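You operate a simulated robot arm through the tools that you are given. There is no shell and no other tool.

The job below is to be done with a simulated two-armed robot. You get a single attempt, and the scene is never put back.

TASK
Set the four tension dials on the third creel to suit the cones, then latch the carrier up.
Fine: Each cone's count is on its neck; the chart under the dials gives the grams.

The check looks at the end state, three seconds after you hand in, the way a careful person would. Anything else that was tipped, shoved, dropped, spilled or broken makes it a failure.

THE ROBOT
Two 7-joint arms with fingered hands on one trunk that stands fixed in place. Base frame: the origin is at the foot of the trunk, x ahead of it, y to its left, z up. Units: mm, degrees, N and s.
The left shoulder is at [60, 128, 1285], the right one opposite. Each reaches about 1156 mm from its shoulder. Payload 5 kg a hand.
The tool frame of a hand sits at the grasp point between the pads (the TCP): z along the fingers, y along the line on which they close. The tips reach 37 mm beyond it. The gripper opens to 124 mm; its body begins 43 mm behind the TCP. The gripper is a hand of 3 fingers: y runs from the thumb to the fingers, the wrist lies at [-21, -116, -203] in the tool frame, and closing takes about 1.5 s.
Orientation is told as [roll, pitch, yaw] about the base's x, y, z axes, in that order, counted from this pose: with the fingers straight down and the wrist toward the robot, the tool's x, y and z point along [0, 1, 0], [1, 0, 0] and [0, 0, -1] of the base frame.

THE INTERFACE
- The arms move only by the tool apply_moves. It takes "left_increments", "right_increments" or both (then of equal length, played together; a hand with none holds still); each is a list of rows, each a list of 3 entries, a list of its own where there are three numbers: the finger opening in mm, from 0 to 124, then the shift along the base's x, y, z in units of 30 mm (1.0 is 30 mm), then the turn, a rotation vector about the base's x, y, z in units of 5 degrees (1.0 is 5 degrees). In form: [[hand, [tx, ty, tz], [rx, ry, rz]], ...]. A call has 1 to 20 rows; each row shifts and turns the commanded pose from where the row before left it. A call with a number of a shift or a turn outside -1 to 1 is refused whole. Each row takes 0.2 s and may step no farther than 50 mm and 8.6 degrees from the row before; otherwise, or with a gripper value out of range, the whole call is refused. Where a pose cannot be reached the arm comes as near as it can. A force on the tool above 90 N (or 10 N above the force at the start of the call, whichever is more), or a blocked arm, ends the call early, and 0.2 s more pass. Each finger travels about 45 mm/s and halts on what it meets, pressing with about 24 N; the grip force reading is that of the motor and also rises with nothing between the fingers. The clock runs only during rows and for 0.2 s after the last one: add rows that do not move to give the fingers time. The reply holds the time, the measured pose of the TCP, the force on the tool along the base axes, the opening and the grip force, in the units named above and with some noise, with the torque about the TCP (base axes, N m) and any sound that the robot's microphone picked up.
- Cameras (640 x 400 px; columns grow to the right, rows downward): "scene" is now at [207, -10.7, 1483.4]; the picture's right is [-0.11, -0.99, 0.00], its down [-0.34, 0.04, -0.94] and it looks along [0.93, -0.10, -0.34] (base axes); focal length 214 px, centre (320, 200). "left" rides on the left gripper at [-72, -104, -154] in its tool frame; the picture's right is [-0.83, -0.26, 0.49], its down [0.51, -0.72, 0.47] and it looks along [0.23, 0.64, 0.73] (tool axes); focal length 243 px, centre (320, 200). "right" rides on the right gripper at [72, -104, -154] in its tool frame; the picture's right is [-0.83, 0.26, -0.49], its down [-0.51, -0.72, 0.47] and it looks along [-0.23, 0.64, 0.73] (tool axes); focal length 243 px, centre (320, 200). There is no depth. A picture from a camera that has moved, and an enlarged one, comes with that camera's place and axes in the base frame and with its lens.
- capture(camera): a new picture of that camera. It takes no simulated time.
- raise_lower(by): moves the trunk up (or, below 0, down) by that many mm; the arms and the scene camera ride with it, the base frame stays. It gives what a move gives, with no picture.
- set_grasp(shape, hand): the hand has 3 fingers and takes this shape, open, in about a second: jaw (thumb against the fingers, like two jaws); tri (thumb and two fingers); tip (a fingertip pinch); poke (one finger out to press); point (the index stretched); flat (the hand flat); cup (the hand cupped); fist (a fist). The gripper value then closes the fingers along that shape, each until it touches; the sizes above hold for jaw. It gives what a move gives, with no picture.
- aim_head(pan, tilt): turns the head with the scene camera to pan (to the left, within 80 degrees either way) and tilt (down, from -29 to 69), counted from straight ahead of the robot (the tilt from the chest, where the trunk bows). It gives what a move gives.
- close_up(camera, box): a new picture of the part [left, top, right, bottom] of that camera's present view, enlarged. It takes no simulated time.
- finish_job(): hands the job in; it is judged then, once.

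Nothing tells you positions but the pictures and the camera data. Unless the task says otherwise, let go and move clear before handing in.

The tools are called after "Request:" as name(argument=value, ...) on one line, values as JSON. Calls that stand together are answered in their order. apply_moves: Moves the arms, as the interface text tells. Its arguments: {"type":"object","properties":{"left_increments":{"type":"array","items":{"type":"array"}},"right_increments":{"type":"array","items":{"type":"array"}}},"required":[]} The other tools are called the same way: raise_lower (by) moves the trunk up or down; set_grasp (shape, hand) gives the hand a shape; aim_head (pan, tilt) turns the head that bears the scene camera; capture (camera) takes a picture; close_up (camera, box) takes an enlarged picture of a part of a camera's view; finish_job () hands the job in.

At the start:

```text
t: 0.0
left_position: [560.4, 330.6, 1418.8]
left_ee_rot: [0.0, -0.1, 0.0]
left_ft_force: [0.1, -0.2, 0.2]
left_moment: [-0.01, 0.01, -0.02]
left_width: 123.5
left_finger_force: 0.0
left_shape: jaw
right_position: [561.6, -216.7, 1418.8]
right_ee_rot: [0.0, 0.0, 0.0]
right_ft_force: [0.5, 0.2, -0.3]
right_moment: [0.0, 0.0, 0.0]
right_width: 123.5
right_finger_force: 0.1
right_shape: jaw
trunk travel left (down, up): [-475.0, 88.0]
head pan, tilt (commanded): [-6.3, 19.9]
```

scene: 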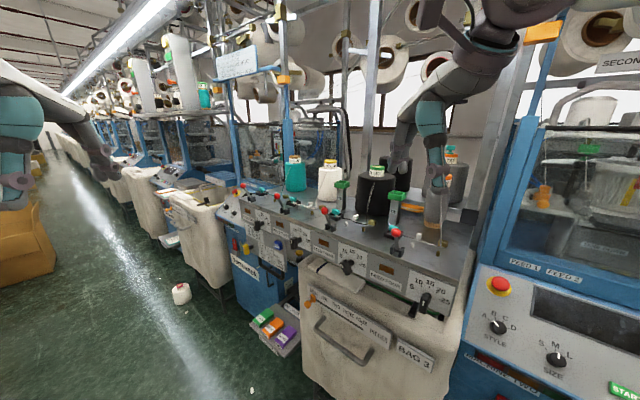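
right: 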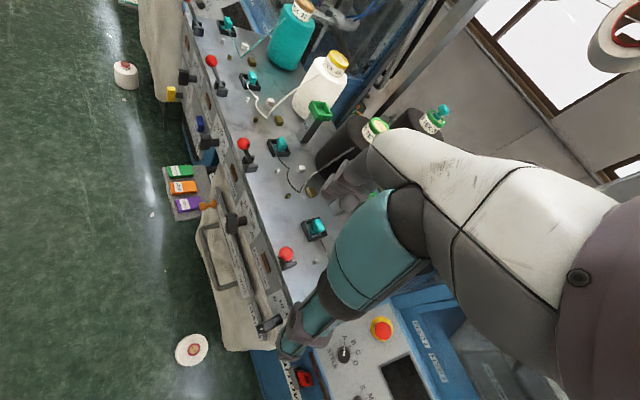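
left: 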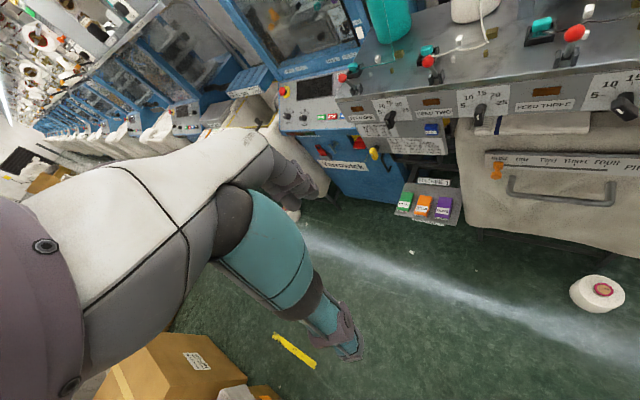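

I see a knitting/winding machine deck ahead with four cones, four dials on its front panel, a chart, and a hanging bag; the creel labels still need reading. Next I take enlarged views of the scene to find the third creel, the dials, the chart and the cone necks.

Request:
close_up(camera="scene", box=[220, 140, 480, 300])

Request:
close_up(camera="scene", box=[270, 140, 400, 220])

Request:
close_up(camera="scene", box=[210, 190, 340, 270])

Request:
close_up(camera="scene", box=[330, 220, 470, 310])

Request:
close_up(camera="left", box=[320, 60, 480, 160])

Request:
close_up(camera="left", box=[480, 0, 640, 220])

```text
2.46 times, centred on (350, 220) of scene
camera zoom: at [207.0, -10.7, 1483.4], right [-0.11, -0.99, 0.0], down [-0.34, 0.04, -0.94], along [0.93, -0.1, -0.34], focal length 528 px, centre (246, 151)
```

zoom: 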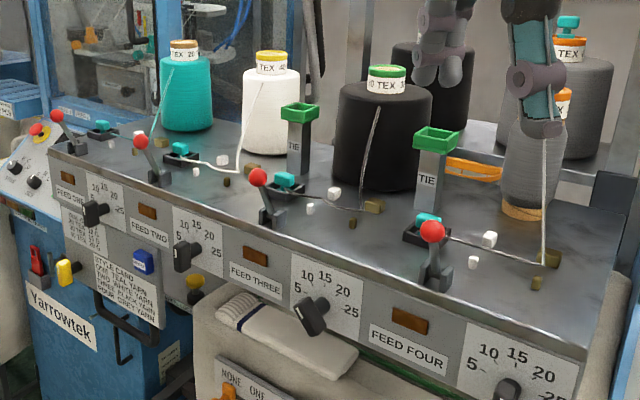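

```text
4.92 times, centred on (335, 180) of scene
camera zoom: at [207.0, -10.7, 1483.4], right [-0.11, -0.99, 0.0], down [-0.34, 0.04, -0.94], along [0.93, -0.1, -0.34], focal length 1056 px, centre (246, 298)
```

zoom: 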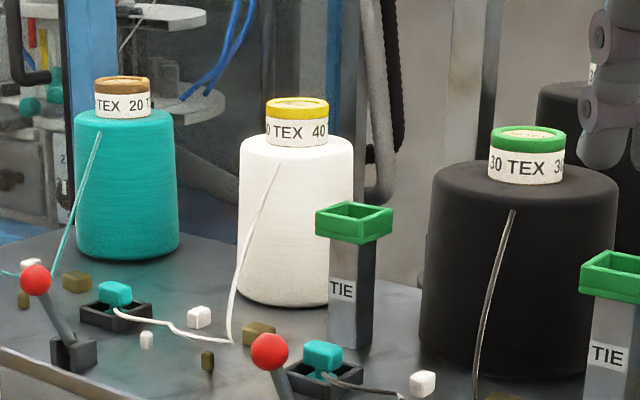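

```text
4.92 times, centred on (275, 230) of scene
camera zoom: at [207.0, -10.7, 1483.4], right [-0.11, -0.99, 0.0], down [-0.34, 0.04, -0.94], along [0.93, -0.1, -0.34], focal length 1056 px, centre (542, 52)
```

zoom: 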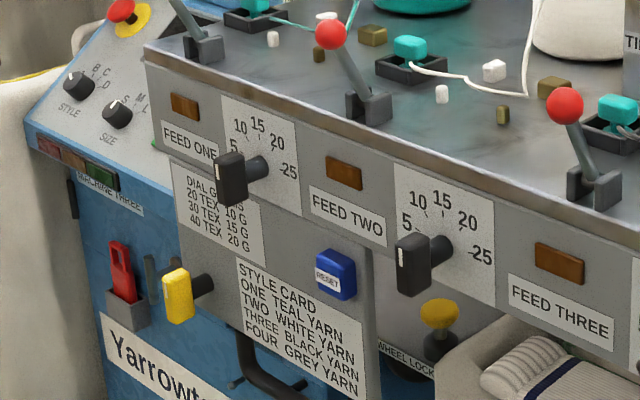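

```text
4.44 times, centred on (400, 265) of scene
camera zoom: at [207.0, -10.7, 1483.4], right [-0.11, -0.99, 0.0], down [-0.34, 0.04, -0.94], along [0.93, -0.1, -0.34], focal length 953 px, centre (-36, -89)
```

zoom: 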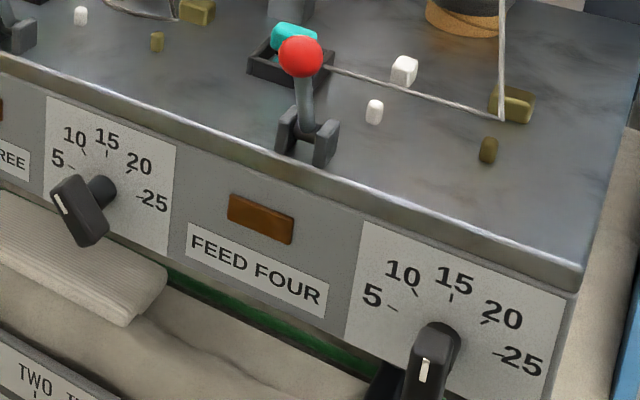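

```text
4.00 times, centred on (400, 110) of left
camera zoom: at [457.0, 259.2, 1572.2], right [-0.26, -0.83, -0.49], down [-0.72, 0.51, -0.47], along [0.64, 0.23, -0.73], focal length 970 px, centre (0, 560)
```

zoom: 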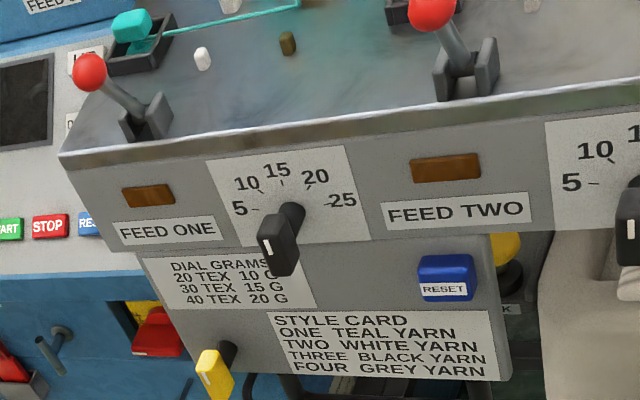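

```text
1.82 times, centred on (560, 110) of left
camera zoom: at [457.0, 259.2, 1572.2], right [-0.26, -0.83, -0.49], down [-0.72, 0.51, -0.47], along [0.64, 0.23, -0.73], focal length 441 px, centre (-116, 364)
```

zoom: 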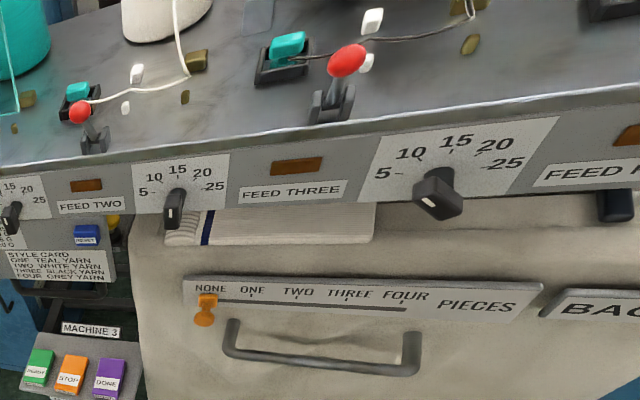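

The deck in front has feeds one to four with cones teal (20 tex), white (40 tex) and black (30 tex), while the grey cone's neck is partly hidden by the right arm; the chart says 20→10 g, 30→15 g, 40→20 g. I look around for the creel/carrier labels.

Request:
close_up(camera="scene", box=[200, 20, 330, 120])

Request:
close_up(camera="scene", box=[380, 110, 480, 250])

Request:
close_up(camera="scene", box=[520, 0, 640, 100])

Request:
close_up(camera="scene", box=[100, 120, 240, 260])

Request:
close_up(camera="scene", box=[460, 230, 640, 400])

Request:
close_up(camera="scene", box=[215, 220, 315, 360])

Request:
close_up(camera="right", box=[150, 0, 450, 200])

Request:
close_up(camera="right", box=[150, 180, 450, 400])

```text
4.00 times, centred on (265, 70) of scene
camera zoom: at [207.0, -10.7, 1483.4], right [-0.11, -0.99, 0.0], down [-0.34, 0.04, -0.94], along [0.93, -0.1, -0.34], focal length 858 px, centre (540, 720)
```

zoom: 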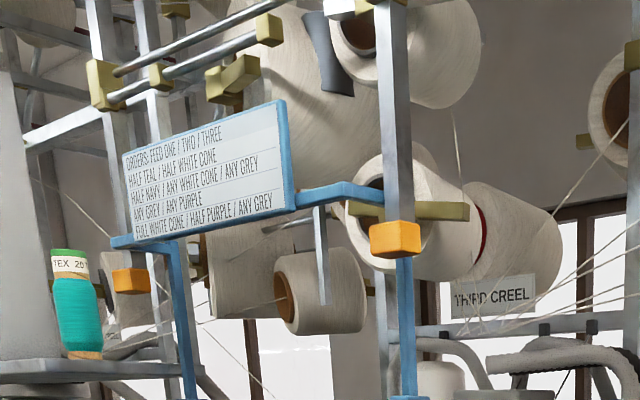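

```text
2.86 times, centred on (430, 180) of scene
camera zoom: at [207.0, -10.7, 1483.4], right [-0.11, -0.99, 0.0], down [-0.34, 0.04, -0.94], along [0.93, -0.1, -0.34], focal length 613 px, centre (6, 257)
```

zoom: 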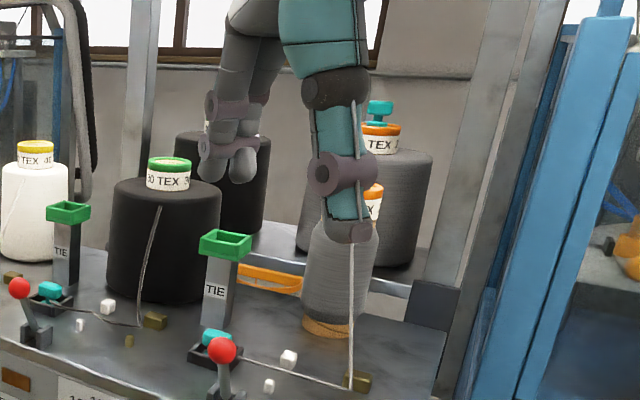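

```text
4.00 times, centred on (580, 50) of scene
camera zoom: at [207.0, -10.7, 1483.4], right [-0.11, -0.99, 0.0], down [-0.34, 0.04, -0.94], along [0.93, -0.1, -0.34], focal length 858 px, centre (-720, 800)
```

zoom: 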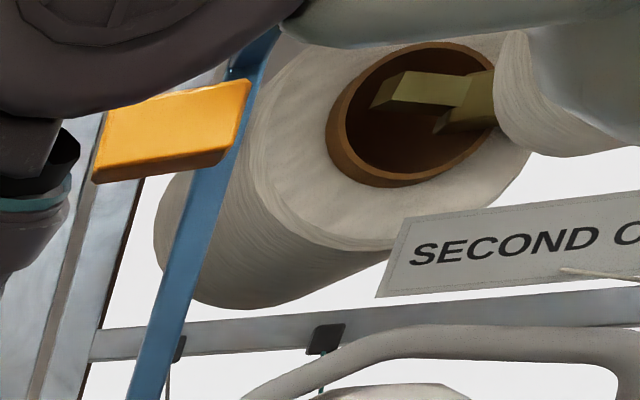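

```text
2.86 times, centred on (170, 190) of scene
camera zoom: at [207.0, -10.7, 1483.4], right [-0.11, -0.99, 0.0], down [-0.34, 0.04, -0.94], along [0.93, -0.1, -0.34], focal length 613 px, centre (749, 229)
```

zoom: 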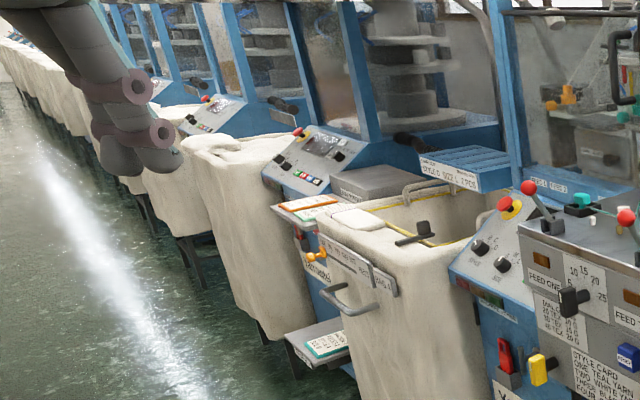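

```text
2.35 times, centred on (550, 315) of scene
camera zoom: at [207.0, -10.7, 1483.4], right [-0.11, -0.99, 0.0], down [-0.34, 0.04, -0.94], along [0.93, -0.1, -0.34], focal length 505 px, centre (-221, -71)
```

zoom: 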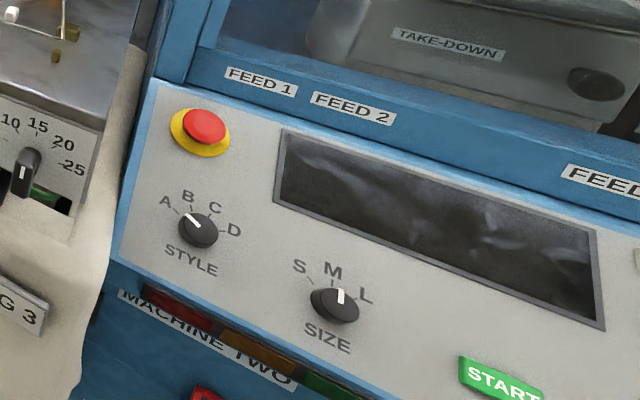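

```text
2.86 times, centred on (265, 290) of scene
camera zoom: at [207.0, -10.7, 1483.4], right [-0.11, -0.99, 0.0], down [-0.34, 0.04, -0.94], along [0.93, -0.1, -0.34], focal length 613 px, centre (477, -57)
```

zoom: 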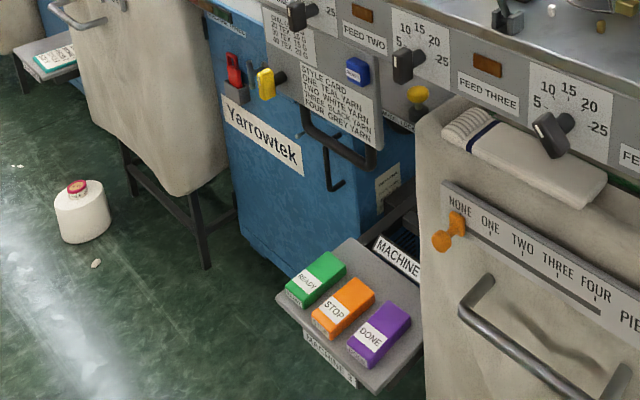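

```text
2.00 times, centred on (300, 100) of right
camera zoom: at [456.8, -145.5, 1572.0], right [0.26, -0.83, 0.49], down [-0.72, -0.51, -0.47], along [0.64, -0.23, -0.73], focal length 485 px, centre (360, 400)
```

zoom: 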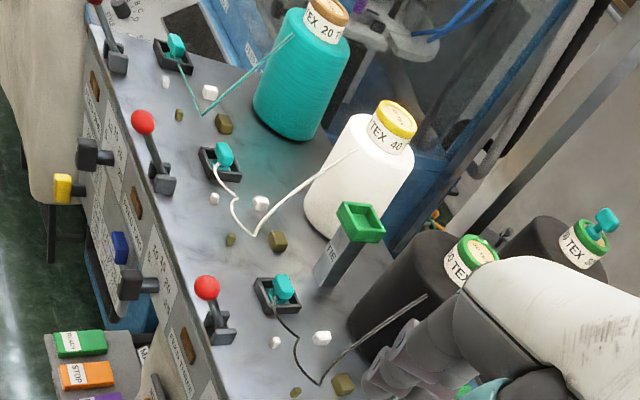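

```text
1.82 times, centred on (300, 290) of right
camera zoom: at [456.8, -145.5, 1572.0], right [0.26, -0.83, 0.49], down [-0.72, -0.51, -0.47], along [0.64, -0.23, -0.73], focal length 441 px, centre (356, 36)
```

zoom: 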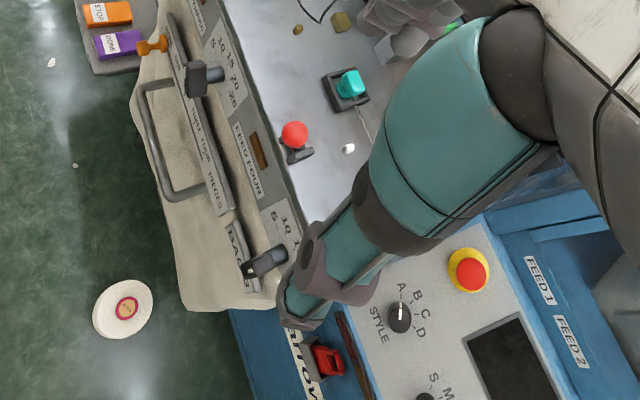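

The "THIRD CREEL" sign hangs behind this deck with feeds one to four, so this is the right one. I now look into the machine behind it for the carrier and its latch.

Request:
close_up(camera="scene", box=[225, 80, 355, 180])

Request:
close_up(camera="scene", box=[230, 110, 300, 165])

Request:
close_up(camera="scene", box=[290, 90, 400, 170])

Request:
close_up(camera="scene", box=[320, 0, 480, 120])

Request:
close_up(camera="scene", box=[225, 220, 305, 290])

Request:
close_up(camera="left", box=[230, 0, 420, 120])

Request:
close_up(camera="left", box=[270, 80, 470, 230])

```text
4.00 times, centred on (290, 130) of scene
camera zoom: at [207.0, -10.7, 1483.4], right [-0.11, -0.99, 0.0], down [-0.34, 0.04, -0.94], along [0.93, -0.1, -0.34], focal length 858 px, centre (440, 480)
```

zoom: 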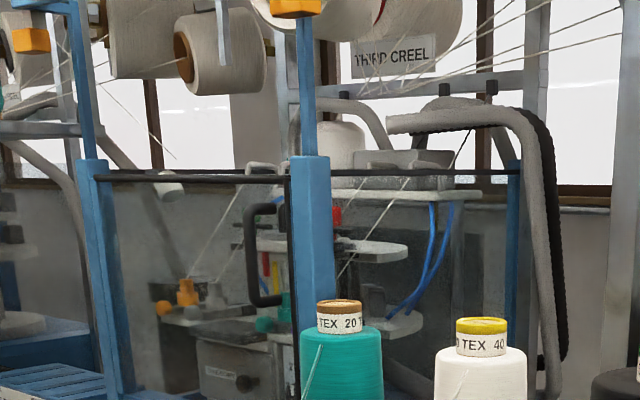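

```text
7.27 times, centred on (265, 138) of scene
camera zoom: at [207.0, -10.7, 1483.4], right [-0.11, -0.99, 0.0], down [-0.34, 0.04, -0.94], along [0.93, -0.1, -0.34], focal length 1560 px, centre (720, 654)
```

zoom: 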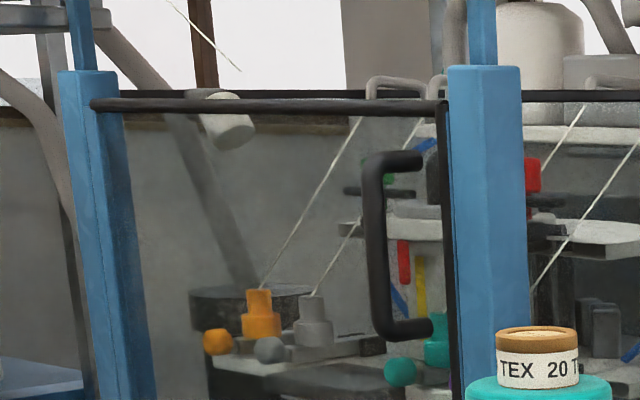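

```text
5.00 times, centred on (345, 130) of scene
camera zoom: at [207.0, -10.7, 1483.4], right [-0.11, -0.99, 0.0], down [-0.34, 0.04, -0.94], along [0.93, -0.1, -0.34], focal length 1072 px, centre (195, 550)
```

zoom: 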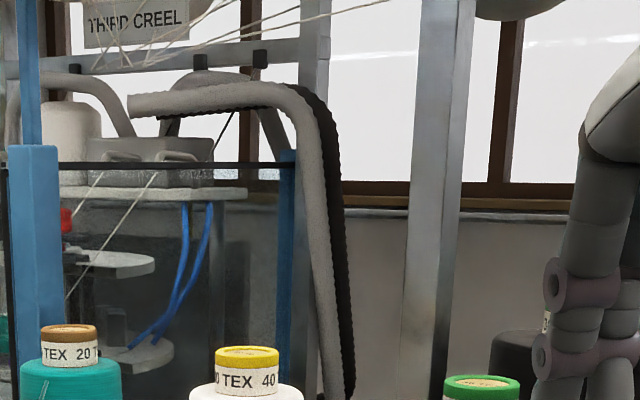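

```text
3.33 times, centred on (400, 60) of scene
camera zoom: at [207.0, -10.7, 1483.4], right [-0.11, -0.99, 0.0], down [-0.34, 0.04, -0.94], along [0.93, -0.1, -0.34], focal length 715 px, centre (53, 667)
```

zoom: 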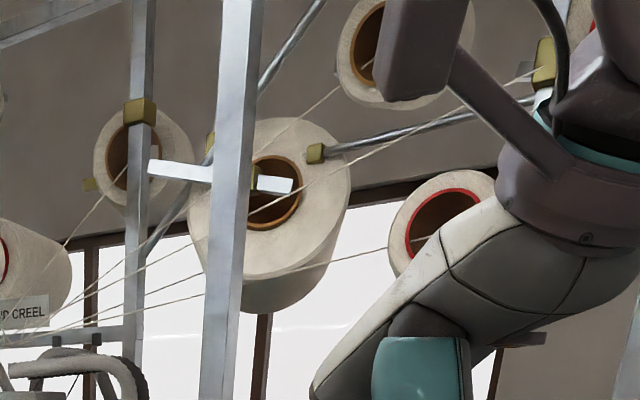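

```text
5.71 times, centred on (265, 255) of scene
camera zoom: at [207.0, -10.7, 1483.4], right [-0.11, -0.99, 0.0], down [-0.34, 0.04, -0.94], along [0.93, -0.1, -0.34], focal length 1226 px, centre (634, -114)
```

zoom: 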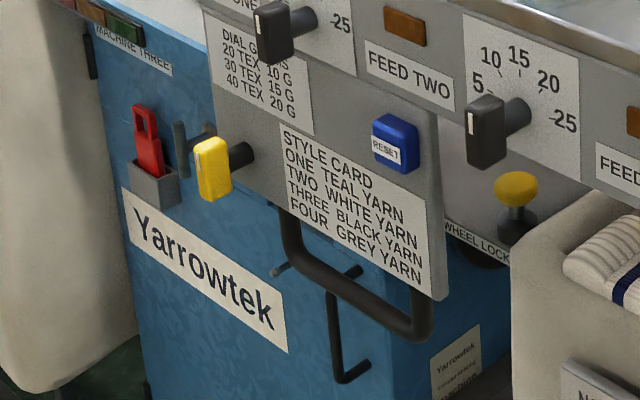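

```text
3.33 times, centred on (325, 60) of left
camera zoom: at [457.0, 259.2, 1572.2], right [-0.26, -0.83, -0.49], down [-0.72, 0.51, -0.47], along [0.64, 0.23, -0.73], focal length 809 px, centre (303, 667)
```

zoom: 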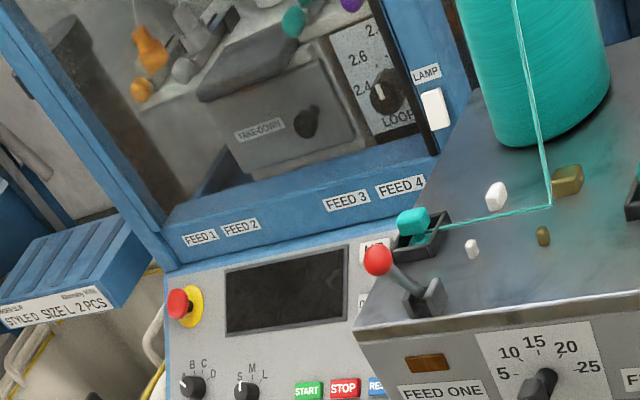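

```text
2.67 times, centred on (370, 155) of left
camera zoom: at [457.0, 259.2, 1572.2], right [-0.26, -0.83, -0.49], down [-0.72, 0.51, -0.47], along [0.64, 0.23, -0.73], focal length 647 px, centre (187, 320)
```

zoom: 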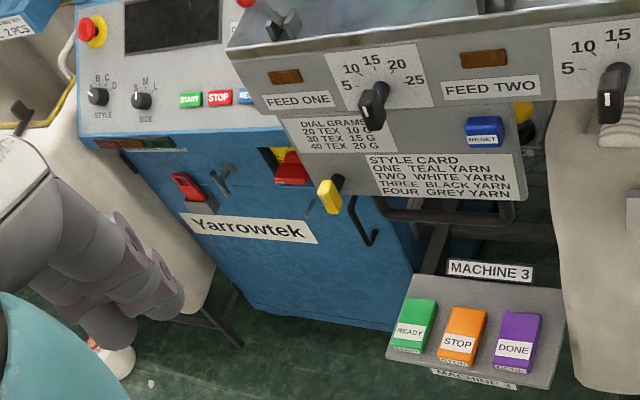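

By triangulating I take the dials to lie on a line at 45°: about [968,148], [825,7], [680,-132], [547,-281], all near z 1113, with the panel facing [-0.7,0.7]. Next I enlarge each dial, the grey cone and the yellow handle.

Request:
close_up(camera="scene", box=[240, 205, 280, 245])

Request:
close_up(camera="scene", box=[280, 220, 320, 260])

Request:
close_up(camera="scene", box=[330, 240, 380, 290])

Request:
close_up(camera="scene", box=[400, 265, 460, 325])

Request:
close_up(camera="scene", box=[435, 135, 475, 185])

Request:
close_up(camera="scene", box=[235, 235, 305, 285])

Request:
close_up(camera="left", box=[340, 110, 420, 160])

Request:
close_up(camera="left", box=[420, 80, 560, 200])

```text
10.00 times, centred on (260, 225) of scene
camera zoom: at [207.0, -10.7, 1483.4], right [-0.11, -0.99, 0.0], down [-0.34, 0.04, -0.94], along [0.93, -0.1, -0.34], focal length 2145 px, centre (920, -50)
```

zoom: 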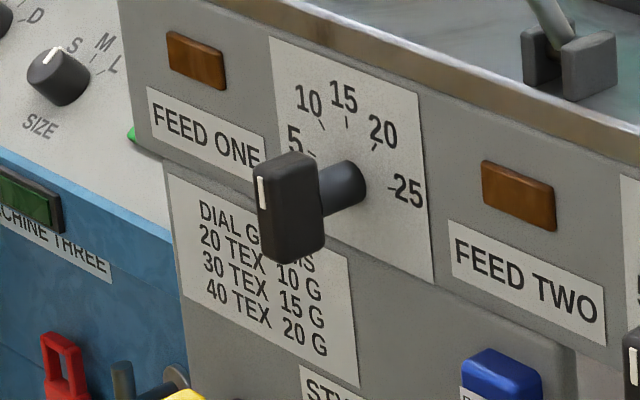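

```text
10.00 times, centred on (300, 240) of scene
camera zoom: at [207.0, -10.7, 1483.4], right [-0.11, -0.99, 0.0], down [-0.34, 0.04, -0.94], along [0.93, -0.1, -0.34], focal length 2145 px, centre (520, -200)
```

zoom: 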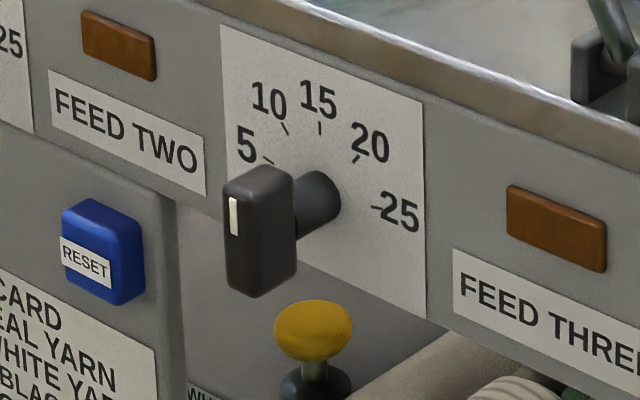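

```text
8.00 times, centred on (355, 265) of scene
camera zoom: at [207.0, -10.7, 1483.4], right [-0.11, -0.99, 0.0], down [-0.34, 0.04, -0.94], along [0.93, -0.1, -0.34], focal length 1716 px, centre (40, -320)
```

zoom: 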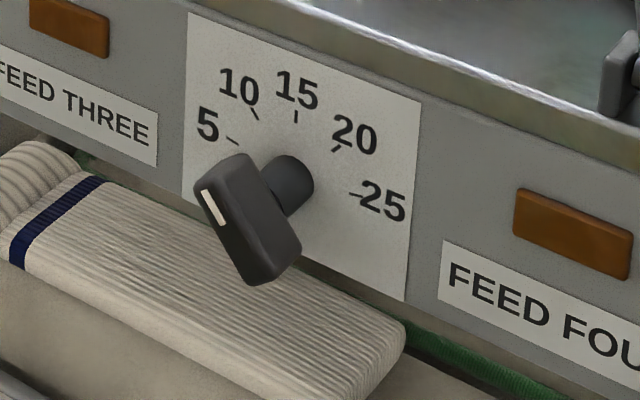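

```text
6.67 times, centred on (430, 295) of scene
camera zoom: at [207.0, -10.7, 1483.4], right [-0.11, -0.99, 0.0], down [-0.34, 0.04, -0.94], along [0.93, -0.1, -0.34], focal length 1430 px, centre (-413, -433)
```

zoom: 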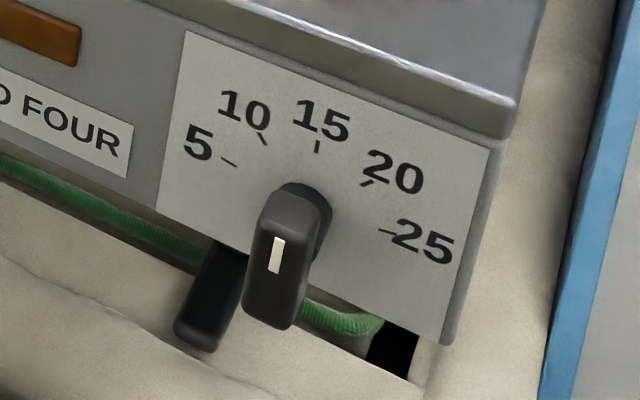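

```text
8.00 times, centred on (455, 160) of scene
camera zoom: at [207.0, -10.7, 1483.4], right [-0.11, -0.99, 0.0], down [-0.34, 0.04, -0.94], along [0.93, -0.1, -0.34], focal length 1716 px, centre (-760, 520)
```

zoom: 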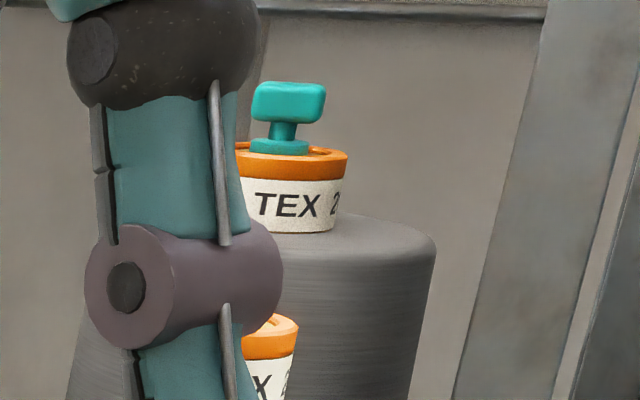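

```text
8.00 times, centred on (270, 260) of scene
camera zoom: at [207.0, -10.7, 1483.4], right [-0.11, -0.99, 0.0], down [-0.34, 0.04, -0.94], along [0.93, -0.1, -0.34], focal length 1716 px, centre (720, -280)
```

zoom: 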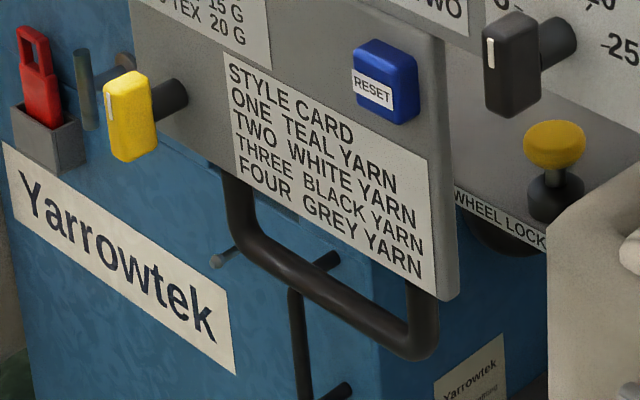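

```text
8.00 times, centred on (380, 135) of left
camera zoom: at [457.0, 259.2, 1572.2], right [-0.26, -0.83, -0.49], down [-0.72, 0.51, -0.47], along [0.64, 0.23, -0.73], focal length 1941 px, centre (-160, 720)
```

zoom: 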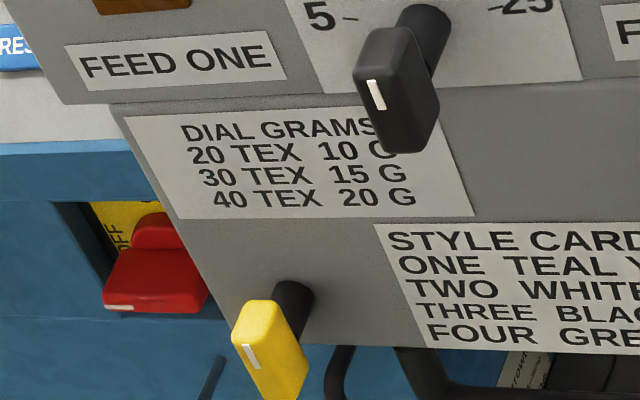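

```text
3.33 times, centred on (490, 140) of left
camera zoom: at [457.0, 259.2, 1572.2], right [-0.26, -0.83, -0.49], down [-0.72, 0.51, -0.47], along [0.64, 0.23, -0.73], focal length 809 px, centre (-247, 400)
```

zoom: 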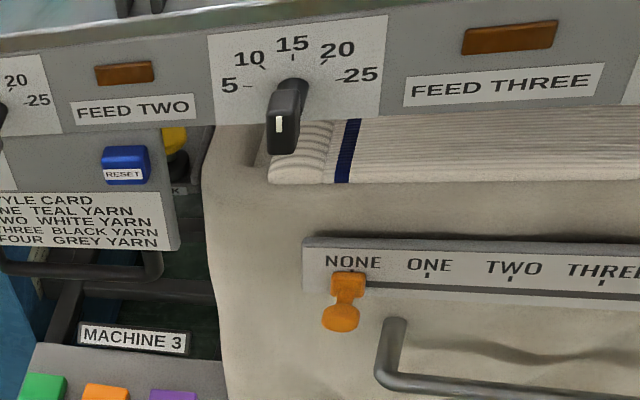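

Dials one and two appear to point to 15, dial three to about 10, dial four still unclear, and the right hand hides the grey cone's neck. I draw the right hand back over open floor to clear the view.

Request:
apply_moves(right_increments=[[123, [-1, -0.3, 0], [0, 0, 0]], [123, [-1, -0.3, 0], [0, 0, 0]], [123, [-1, -0.3, 0], [0, 0, 0]], [123, [-1, -0.3, 0], [0, 0, 0]], [123, [-1, -0.3, 0], [0, 0, 0]], [123, [-1, -0.3, 0], [0, 0, 0]]])

Request:
capture(camera="scene")

```text
t: 1.4
left_position: [560.2, 330.8, 1419.1]
left_ee_rot: [0.0, -0.1, 0.0]
left_ft_force: [-0.1, -0.1, 0.3]
left_moment: [0.02, 0.02, -0.04]
left_width: 123.6
left_finger_force: 0.0
left_shape: jaw
right_position: [378.7, -272.6, 1416.9]
right_ee_rot: [0.0, 0.0, 0.0]
right_ft_force: [-0.5, 0.0, -0.8]
right_moment: [0.03, -0.01, -0.02]
right_width: 123.2
right_finger_force: 0.1
right_shape: jaw
trunk travel left (down, up): [-475.0, 88.0]
head pan, tilt (commanded): [-6.3, 19.9]
```

```text
taken
camera scene: at [206.1, -11.7, 1483.5], right [-0.11, -0.99, 0.0], down [-0.34, 0.04, -0.94], along [0.93, -0.1, -0.34], focal length 214 px, centre (320, 200)
```

scene: 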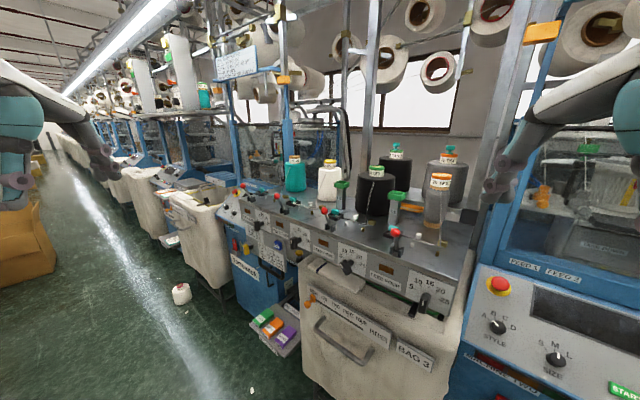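

Request:
close_up(camera="scene", box=[340, 130, 480, 230])

Request:
close_up(camera="scene", box=[415, 160, 465, 200])

Request:
close_up(camera="scene", box=[300, 0, 540, 150])

Request:
close_up(camera="scene", box=[360, 180, 480, 270])

Request:
close_up(camera="scene", box=[280, 150, 310, 170])

Request:
close_up(camera="scene", box=[310, 150, 400, 190])

Request:
close_up(camera="scene", box=[290, 240, 450, 400])

```text
4.00 times, centred on (410, 180) of scene
camera zoom: at [206.1, -11.7, 1483.5], right [-0.11, -0.99, 0.0], down [-0.34, 0.04, -0.94], along [0.93, -0.1, -0.34], focal length 858 px, centre (-40, 280)
```

zoom: 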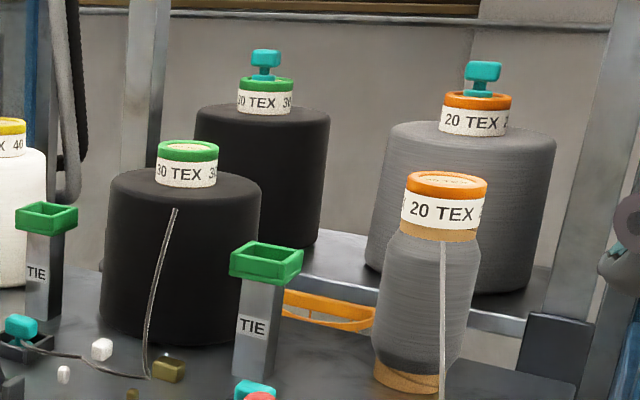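

```text
10.00 times, centred on (440, 180) of scene
camera zoom: at [206.1, -11.7, 1483.5], right [-0.11, -0.99, 0.0], down [-0.34, 0.04, -0.94], along [0.93, -0.1, -0.34], focal length 2145 px, centre (-880, 400)
```

zoom: 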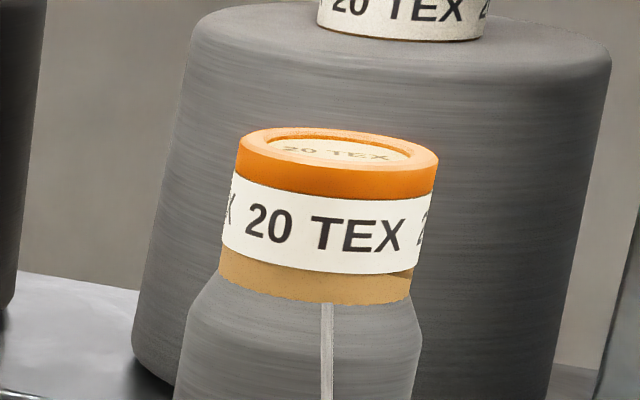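

```text
2.67 times, centred on (420, 75) of scene
camera zoom: at [206.1, -11.7, 1483.5], right [-0.11, -0.99, 0.0], down [-0.34, 0.04, -0.94], along [0.93, -0.1, -0.34], focal length 572 px, centre (53, 533)
```

zoom: 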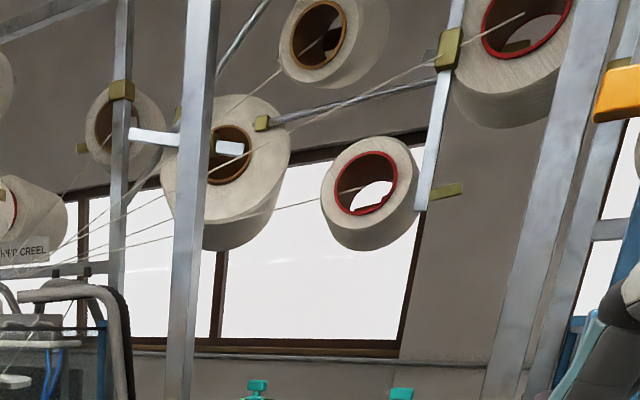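

```text
4.44 times, centred on (420, 225) of scene
camera zoom: at [206.1, -11.7, 1483.5], right [-0.11, -0.99, 0.0], down [-0.34, 0.04, -0.94], along [0.93, -0.1, -0.34], focal length 953 px, centre (-124, 89)
```

zoom: 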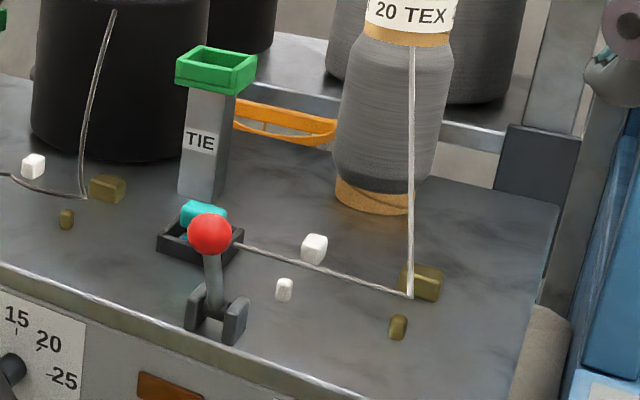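

```text
16.00 times, centred on (295, 160) of scene
camera zoom: at [206.1, -11.7, 1483.5], right [-0.11, -0.99, 0.0], down [-0.34, 0.04, -0.94], along [0.93, -0.1, -0.34], focal length 3432 px, centre (720, 840)
```

zoom: 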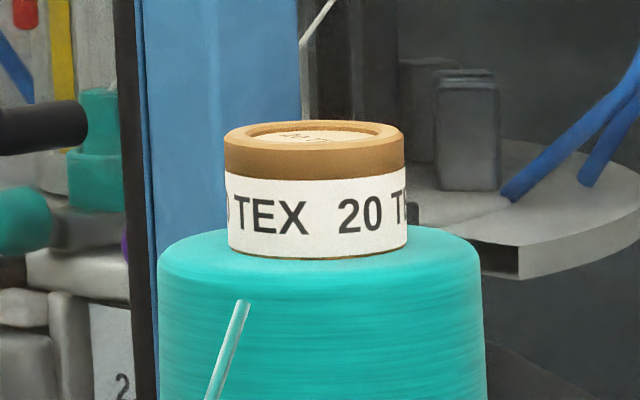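

```text
7.11 times, centred on (355, 170) of scene
camera zoom: at [206.1, -11.7, 1483.5], right [-0.11, -0.99, 0.0], down [-0.34, 0.04, -0.94], along [0.93, -0.1, -0.34], focal length 1525 px, centre (71, 413)
```

zoom: 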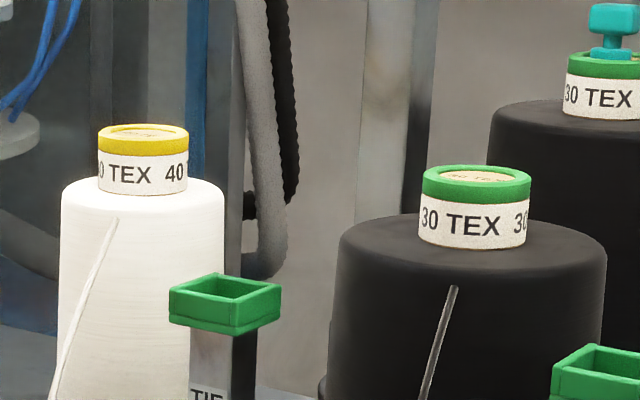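

```text
2.50 times, centred on (370, 320) of scene
camera zoom: at [206.1, -11.7, 1483.5], right [-0.11, -0.99, 0.0], down [-0.34, 0.04, -0.94], along [0.93, -0.1, -0.34], focal length 536 px, centre (195, -100)
```

zoom: 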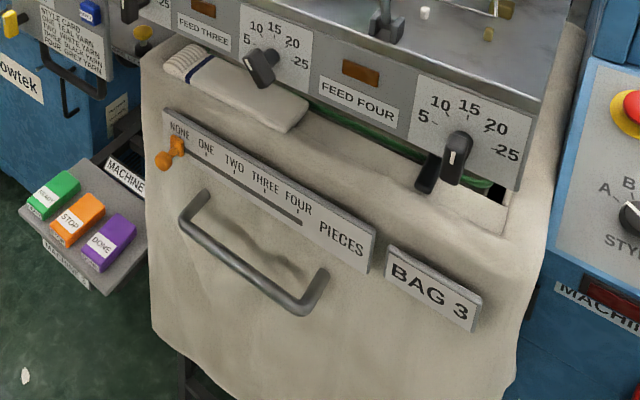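

The necks read: one teal 20 tex → 10 g, two white 40 tex → 20 g, three black 30 tex → 15 g, four grey 20 tex → 10 g. I now bring the left hand round to face the panel (staying about 260 mm off it) to look closely at the dials, the yellow handle and the plate with the bail.

Request:
apply_moves(left_increments=[[123, [0.233, -0.133, -0.45], [-0.849, -0.352, 0.352]], [123, [0.233, -0.133, -0.45], [-0.849, -0.352, 0.352]], [123, [0.233, -0.133, -0.45], [-0.849, -0.352, 0.352]], [123, [0.233, -0.133, -0.45], [-0.849, -0.352, 0.352]], [123, [0.233, -0.133, -0.45], [-0.849, -0.352, 0.352]], [123, [0.233, -0.133, -0.45], [-0.849, -0.352, 0.352]], [123, [0.233, -0.133, -0.45], [-0.849, -0.352, 0.352]], [123, [0.233, -0.133, -0.45], [-0.849, -0.352, 0.352]], [123, [0.233, -0.133, -0.45], [-0.849, -0.352, 0.352]], [123, [0.233, -0.133, -0.45], [-0.849, -0.352, 0.352]], [123, [0.233, -0.133, -0.45], [-0.849, -0.352, 0.352]], [123, [0.233, -0.133, -0.45], [-0.849, -0.352, 0.352]], [123, [0.233, -0.133, -0.45], [-0.849, -0.352, 0.352]], [123, [0.233, -0.133, -0.45], [-0.849, -0.352, 0.352]], [123, [0.233, -0.133, -0.45], [-0.849, -0.352, 0.352]], [123, [0.233, -0.133, -0.45], [-0.849, -0.352, 0.352]], [123, [0.233, -0.133, -0.45], [-0.849, -0.352, 0.352]], [123, [0.233, -0.133, -0.45], [-0.849, -0.352, 0.352]], [123, [0.233, -0.133, -0.45], [-0.849, -0.352, 0.352]], [123, [0.233, -0.133, -0.45], [-0.849, -0.352, 0.352]]])

Request:
capture(camera="left")

Request:
capture(camera="scene")

```text
t: 5.6
left_position: [701.5, 291.0, 1359.7]
left_ee_rot: [-88.3, 1.2, 44.6]
left_ft_force: [0.2, -0.5, 0.4]
left_moment: [0.0, 0.01, 0.04]
left_width: 123.4
left_finger_force: 0.0
left_shape: jaw
left hand out of reach, approached as far as the arm can: row 15, 16, 17, 18, 19, 20
right_position: [379.2, -272.7, 1418.6]
right_ee_rot: [0.1, -0.1, 0.0]
right_ft_force: [0.9, 0.7, 0.5]
right_moment: [0.03, 0.0, 0.02]
right_width: 123.2
right_finger_force: 0.0
right_shape: jaw
trunk travel left (down, up): [-475.0, 88.0]
head pan, tilt (commanded): [-6.3, 19.9]
```

```text
taken
camera left: at [522.6, 327.8, 1439.1], right [0.19, -0.54, 0.82], down [-0.2, -0.84, -0.51], along [0.96, -0.07, -0.27], focal length 243 px, centre (320, 200)
```

left: 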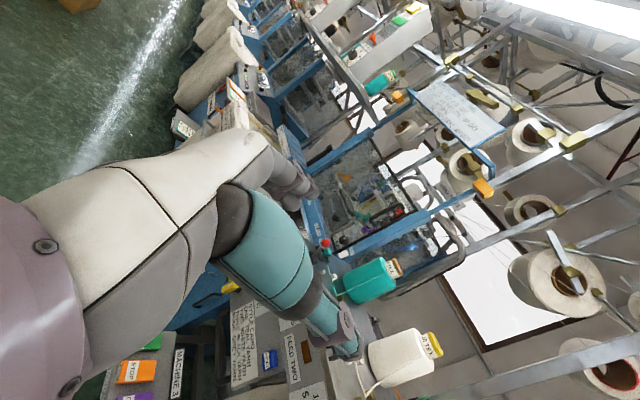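

```text
taken
camera scene: at [205.1, -12.5, 1483.8], right [-0.11, -0.99, 0.0], down [-0.34, 0.04, -0.94], along [0.94, -0.1, -0.34], focal length 214 px, centre (320, 200)
```

scene: 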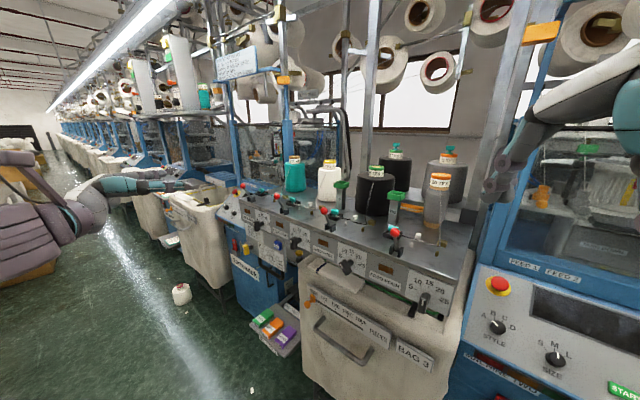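

The arm could not keep that hand pose below about z 1360, so lowering the trunk will help. Before that I check the room around the right arm, since the machine beside it is close.

Request:
aim_head(pan=-60, tilt=30)

Request:
capture(camera="scene")

Request:
capture(camera="right")

```text
t: 6.8
left_position: [702.5, 292.4, 1358.2]
left_ee_rot: [-88.2, 1.2, 44.6]
left_ft_force: [-0.3, -0.6, 0.8]
left_moment: [-0.01, 0.01, 0.01]
left_width: 122.9
left_finger_force: 0.1
left_shape: jaw
right_position: [380.4, -271.5, 1419.2]
right_ee_rot: [0.0, 0.1, 0.1]
right_ft_force: [-0.7, -1.0, -0.3]
right_moment: [-0.01, -0.02, -0.01]
right_width: 123.2
right_finger_force: 0.0
right_shape: jaw
trunk travel left (down, up): [-475.0, 88.0]
head pan, tilt (commanded): [-60.0, 30.0]
```

```text
taken
camera scene: at [159.6, -79.1, 1467.2], right [-0.87, -0.5, 0.0], down [-0.25, 0.43, -0.87], along [0.43, -0.75, -0.5], focal length 214 px, centre (320, 200)
```

scene: 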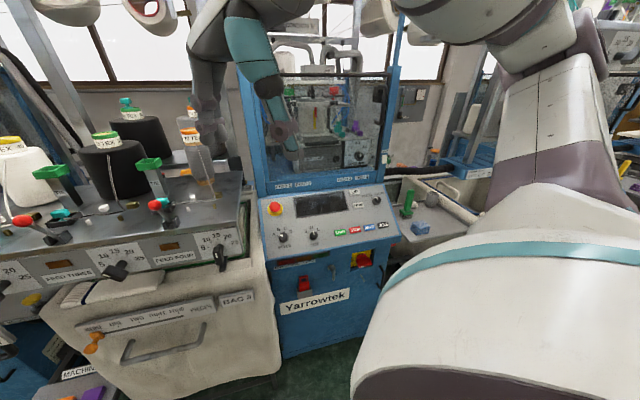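

```text
taken
camera right: at [276.3, -200.4, 1571.4], right [0.26, -0.83, 0.49], down [-0.72, -0.51, -0.47], along [0.64, -0.23, -0.73], focal length 243 px, centre (320, 200)
```

right: 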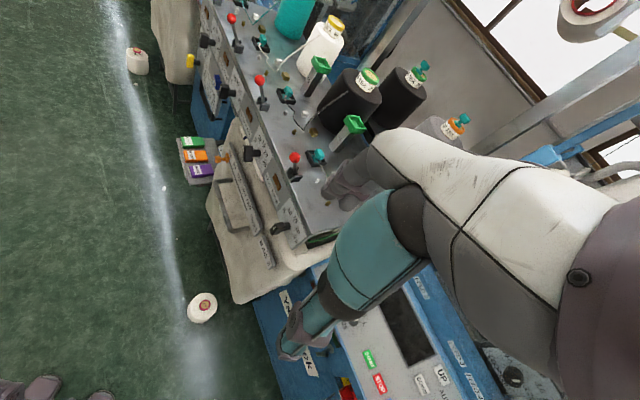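

The right arm has about 200 mm of room to the machine beside it, and its elbow hangs out over open floor. I lower the trunk in stages and check.

Request:
raise_lower(by=-120)

Request:
capture(camera="scene")

Request:
capture(camera="right")

Request:
capture(camera="left")

```text
t: 8.3
left_position: [732.5, 293.1, 1131.3]
left_ee_rot: [-81.6, 7.9, 45.3]
left_ft_force: [-0.5, -0.8, 1.2]
left_moment: [0.03, -0.01, -0.03]
left_width: 123.1
left_finger_force: 0.0
left_shape: jaw
right_position: [381.0, -271.3, 1297.9]
right_ee_rot: [-0.1, -0.1, 0.0]
right_ft_force: [-0.5, -0.1, 0.0]
right_moment: [0.01, 0.03, -0.01]
right_width: 123.0
right_finger_force: 0.0
right_shape: jaw
trunk travel left (down, up): [-355.0, 208.0]
head pan, tilt (commanded): [-60.0, 30.0]
```

```text
taken
camera scene: at [201.5, -79.0, 1334.0], right [-0.87, -0.5, 0.0], down [-0.25, 0.43, -0.87], along [0.43, -0.75, -0.5], focal length 214 px, centre (320, 200)
```

scene: 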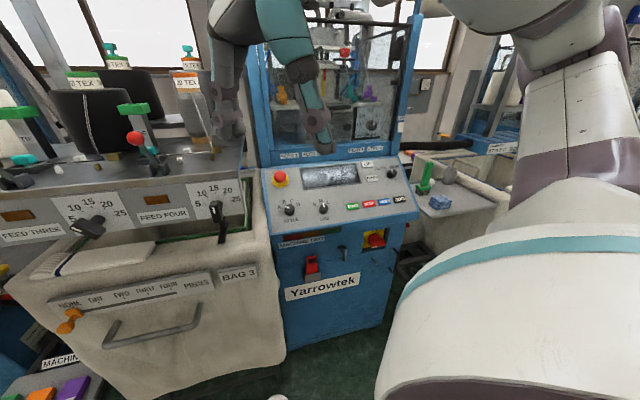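

```text
taken
camera right: at [276.3, -199.6, 1452.3], right [0.26, -0.83, 0.49], down [-0.72, -0.51, -0.47], along [0.64, -0.23, -0.73], focal length 243 px, centre (320, 200)
```

right: 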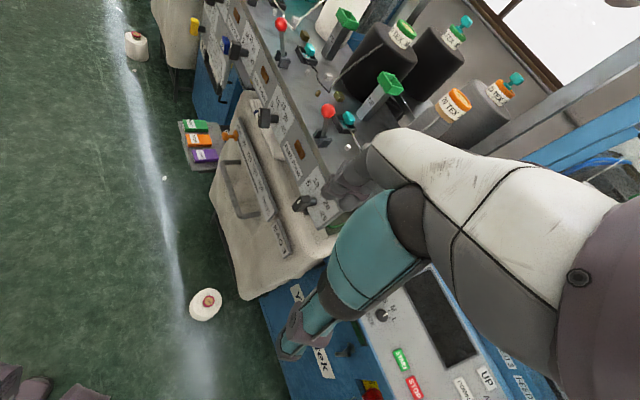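

```text
taken
camera left: at [568.5, 329.2, 1237.9], right [0.32, -0.54, 0.78], down [-0.28, -0.84, -0.47], along [0.9, -0.07, -0.42], focal length 243 px, centre (320, 200)
```

left: 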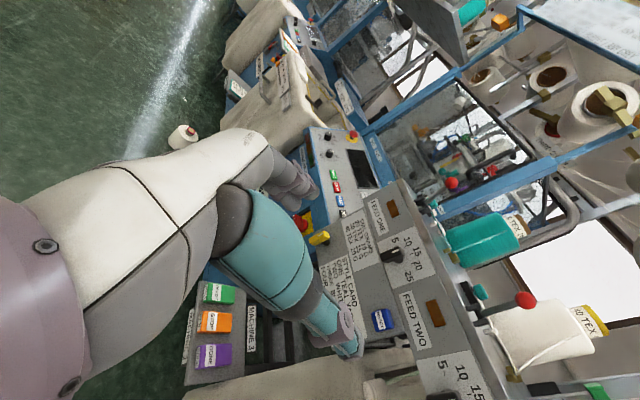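

Lowering is clear on both sides, but the left hand followed its old command downward, so I check where its command now stands with a still row.

Request:
apply_moves(left_increments=[[123, [0, 0, 0], [0, 0, 0]], [123, [0, 0, 0], [0, 0, 0]]])

Request:
aim_head(pan=10, tilt=25)

Request:
capture(camera="scene")

Request:
close_up(camera="left", box=[270, 170, 430, 330])

```text
t: 8.9
left_position: [732.5, 293.2, 1130.6]
left_ee_rot: [-81.6, 8.0, 45.3]
left_ft_force: [0.4, 0.2, 0.0]
left_moment: [0.01, 0.0, 0.02]
left_width: 123.1
left_finger_force: 0.1
left_shape: jaw
right_position: [380.9, -271.4, 1297.8]
right_ee_rot: [0.1, 0.0, 0.1]
right_ft_force: [0.1, -0.2, 0.2]
right_moment: [-0.03, 0.04, 0.0]
right_width: 122.9
right_finger_force: 0.0
right_shape: jaw
trunk travel left (down, up): [-355.0, 208.0]
head pan, tilt (commanded): [-60.0, 30.0]
```

```text
t: 10.3
left_position: [733.0, 292.5, 1130.5]
left_ee_rot: [-81.5, 7.9, 45.2]
left_ft_force: [0.3, 0.3, -0.6]
left_moment: [0.0, 0.02, -0.01]
left_width: 122.9
left_finger_force: 0.1
left_shape: jaw
right_position: [380.8, -269.6, 1297.4]
right_ee_rot: [-0.1, 0.0, 0.1]
right_ft_force: [-0.7, 0.3, -0.2]
right_moment: [-0.01, 0.01, -0.02]
right_width: 122.8
right_finger_force: 0.1
right_shape: jaw
trunk travel left (down, up): [-355.0, 208.0]
head pan, tilt (commanded): [10.0, 25.0]
```

```text
taken
camera scene: at [247.4, 15.4, 1341.9], right [0.17, -0.98, 0.0], down [-0.42, -0.07, -0.91], along [0.89, 0.16, -0.42], focal length 214 px, centre (320, 200)
```

scene: 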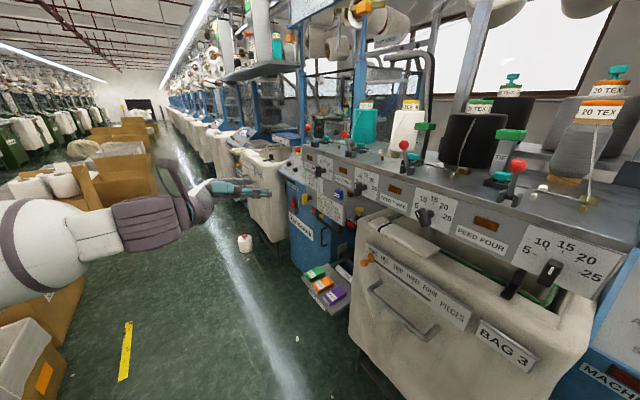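

```text
2.50 times, centred on (350, 250) of left
camera zoom: at [568.9, 329.3, 1237.4], right [0.32, -0.54, 0.78], down [-0.28, -0.84, -0.47], along [0.9, -0.07, -0.42], focal length 606 px, centre (245, 75)
```

zoom: 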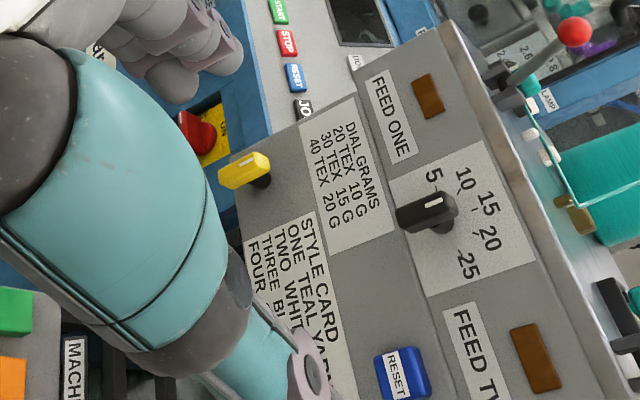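

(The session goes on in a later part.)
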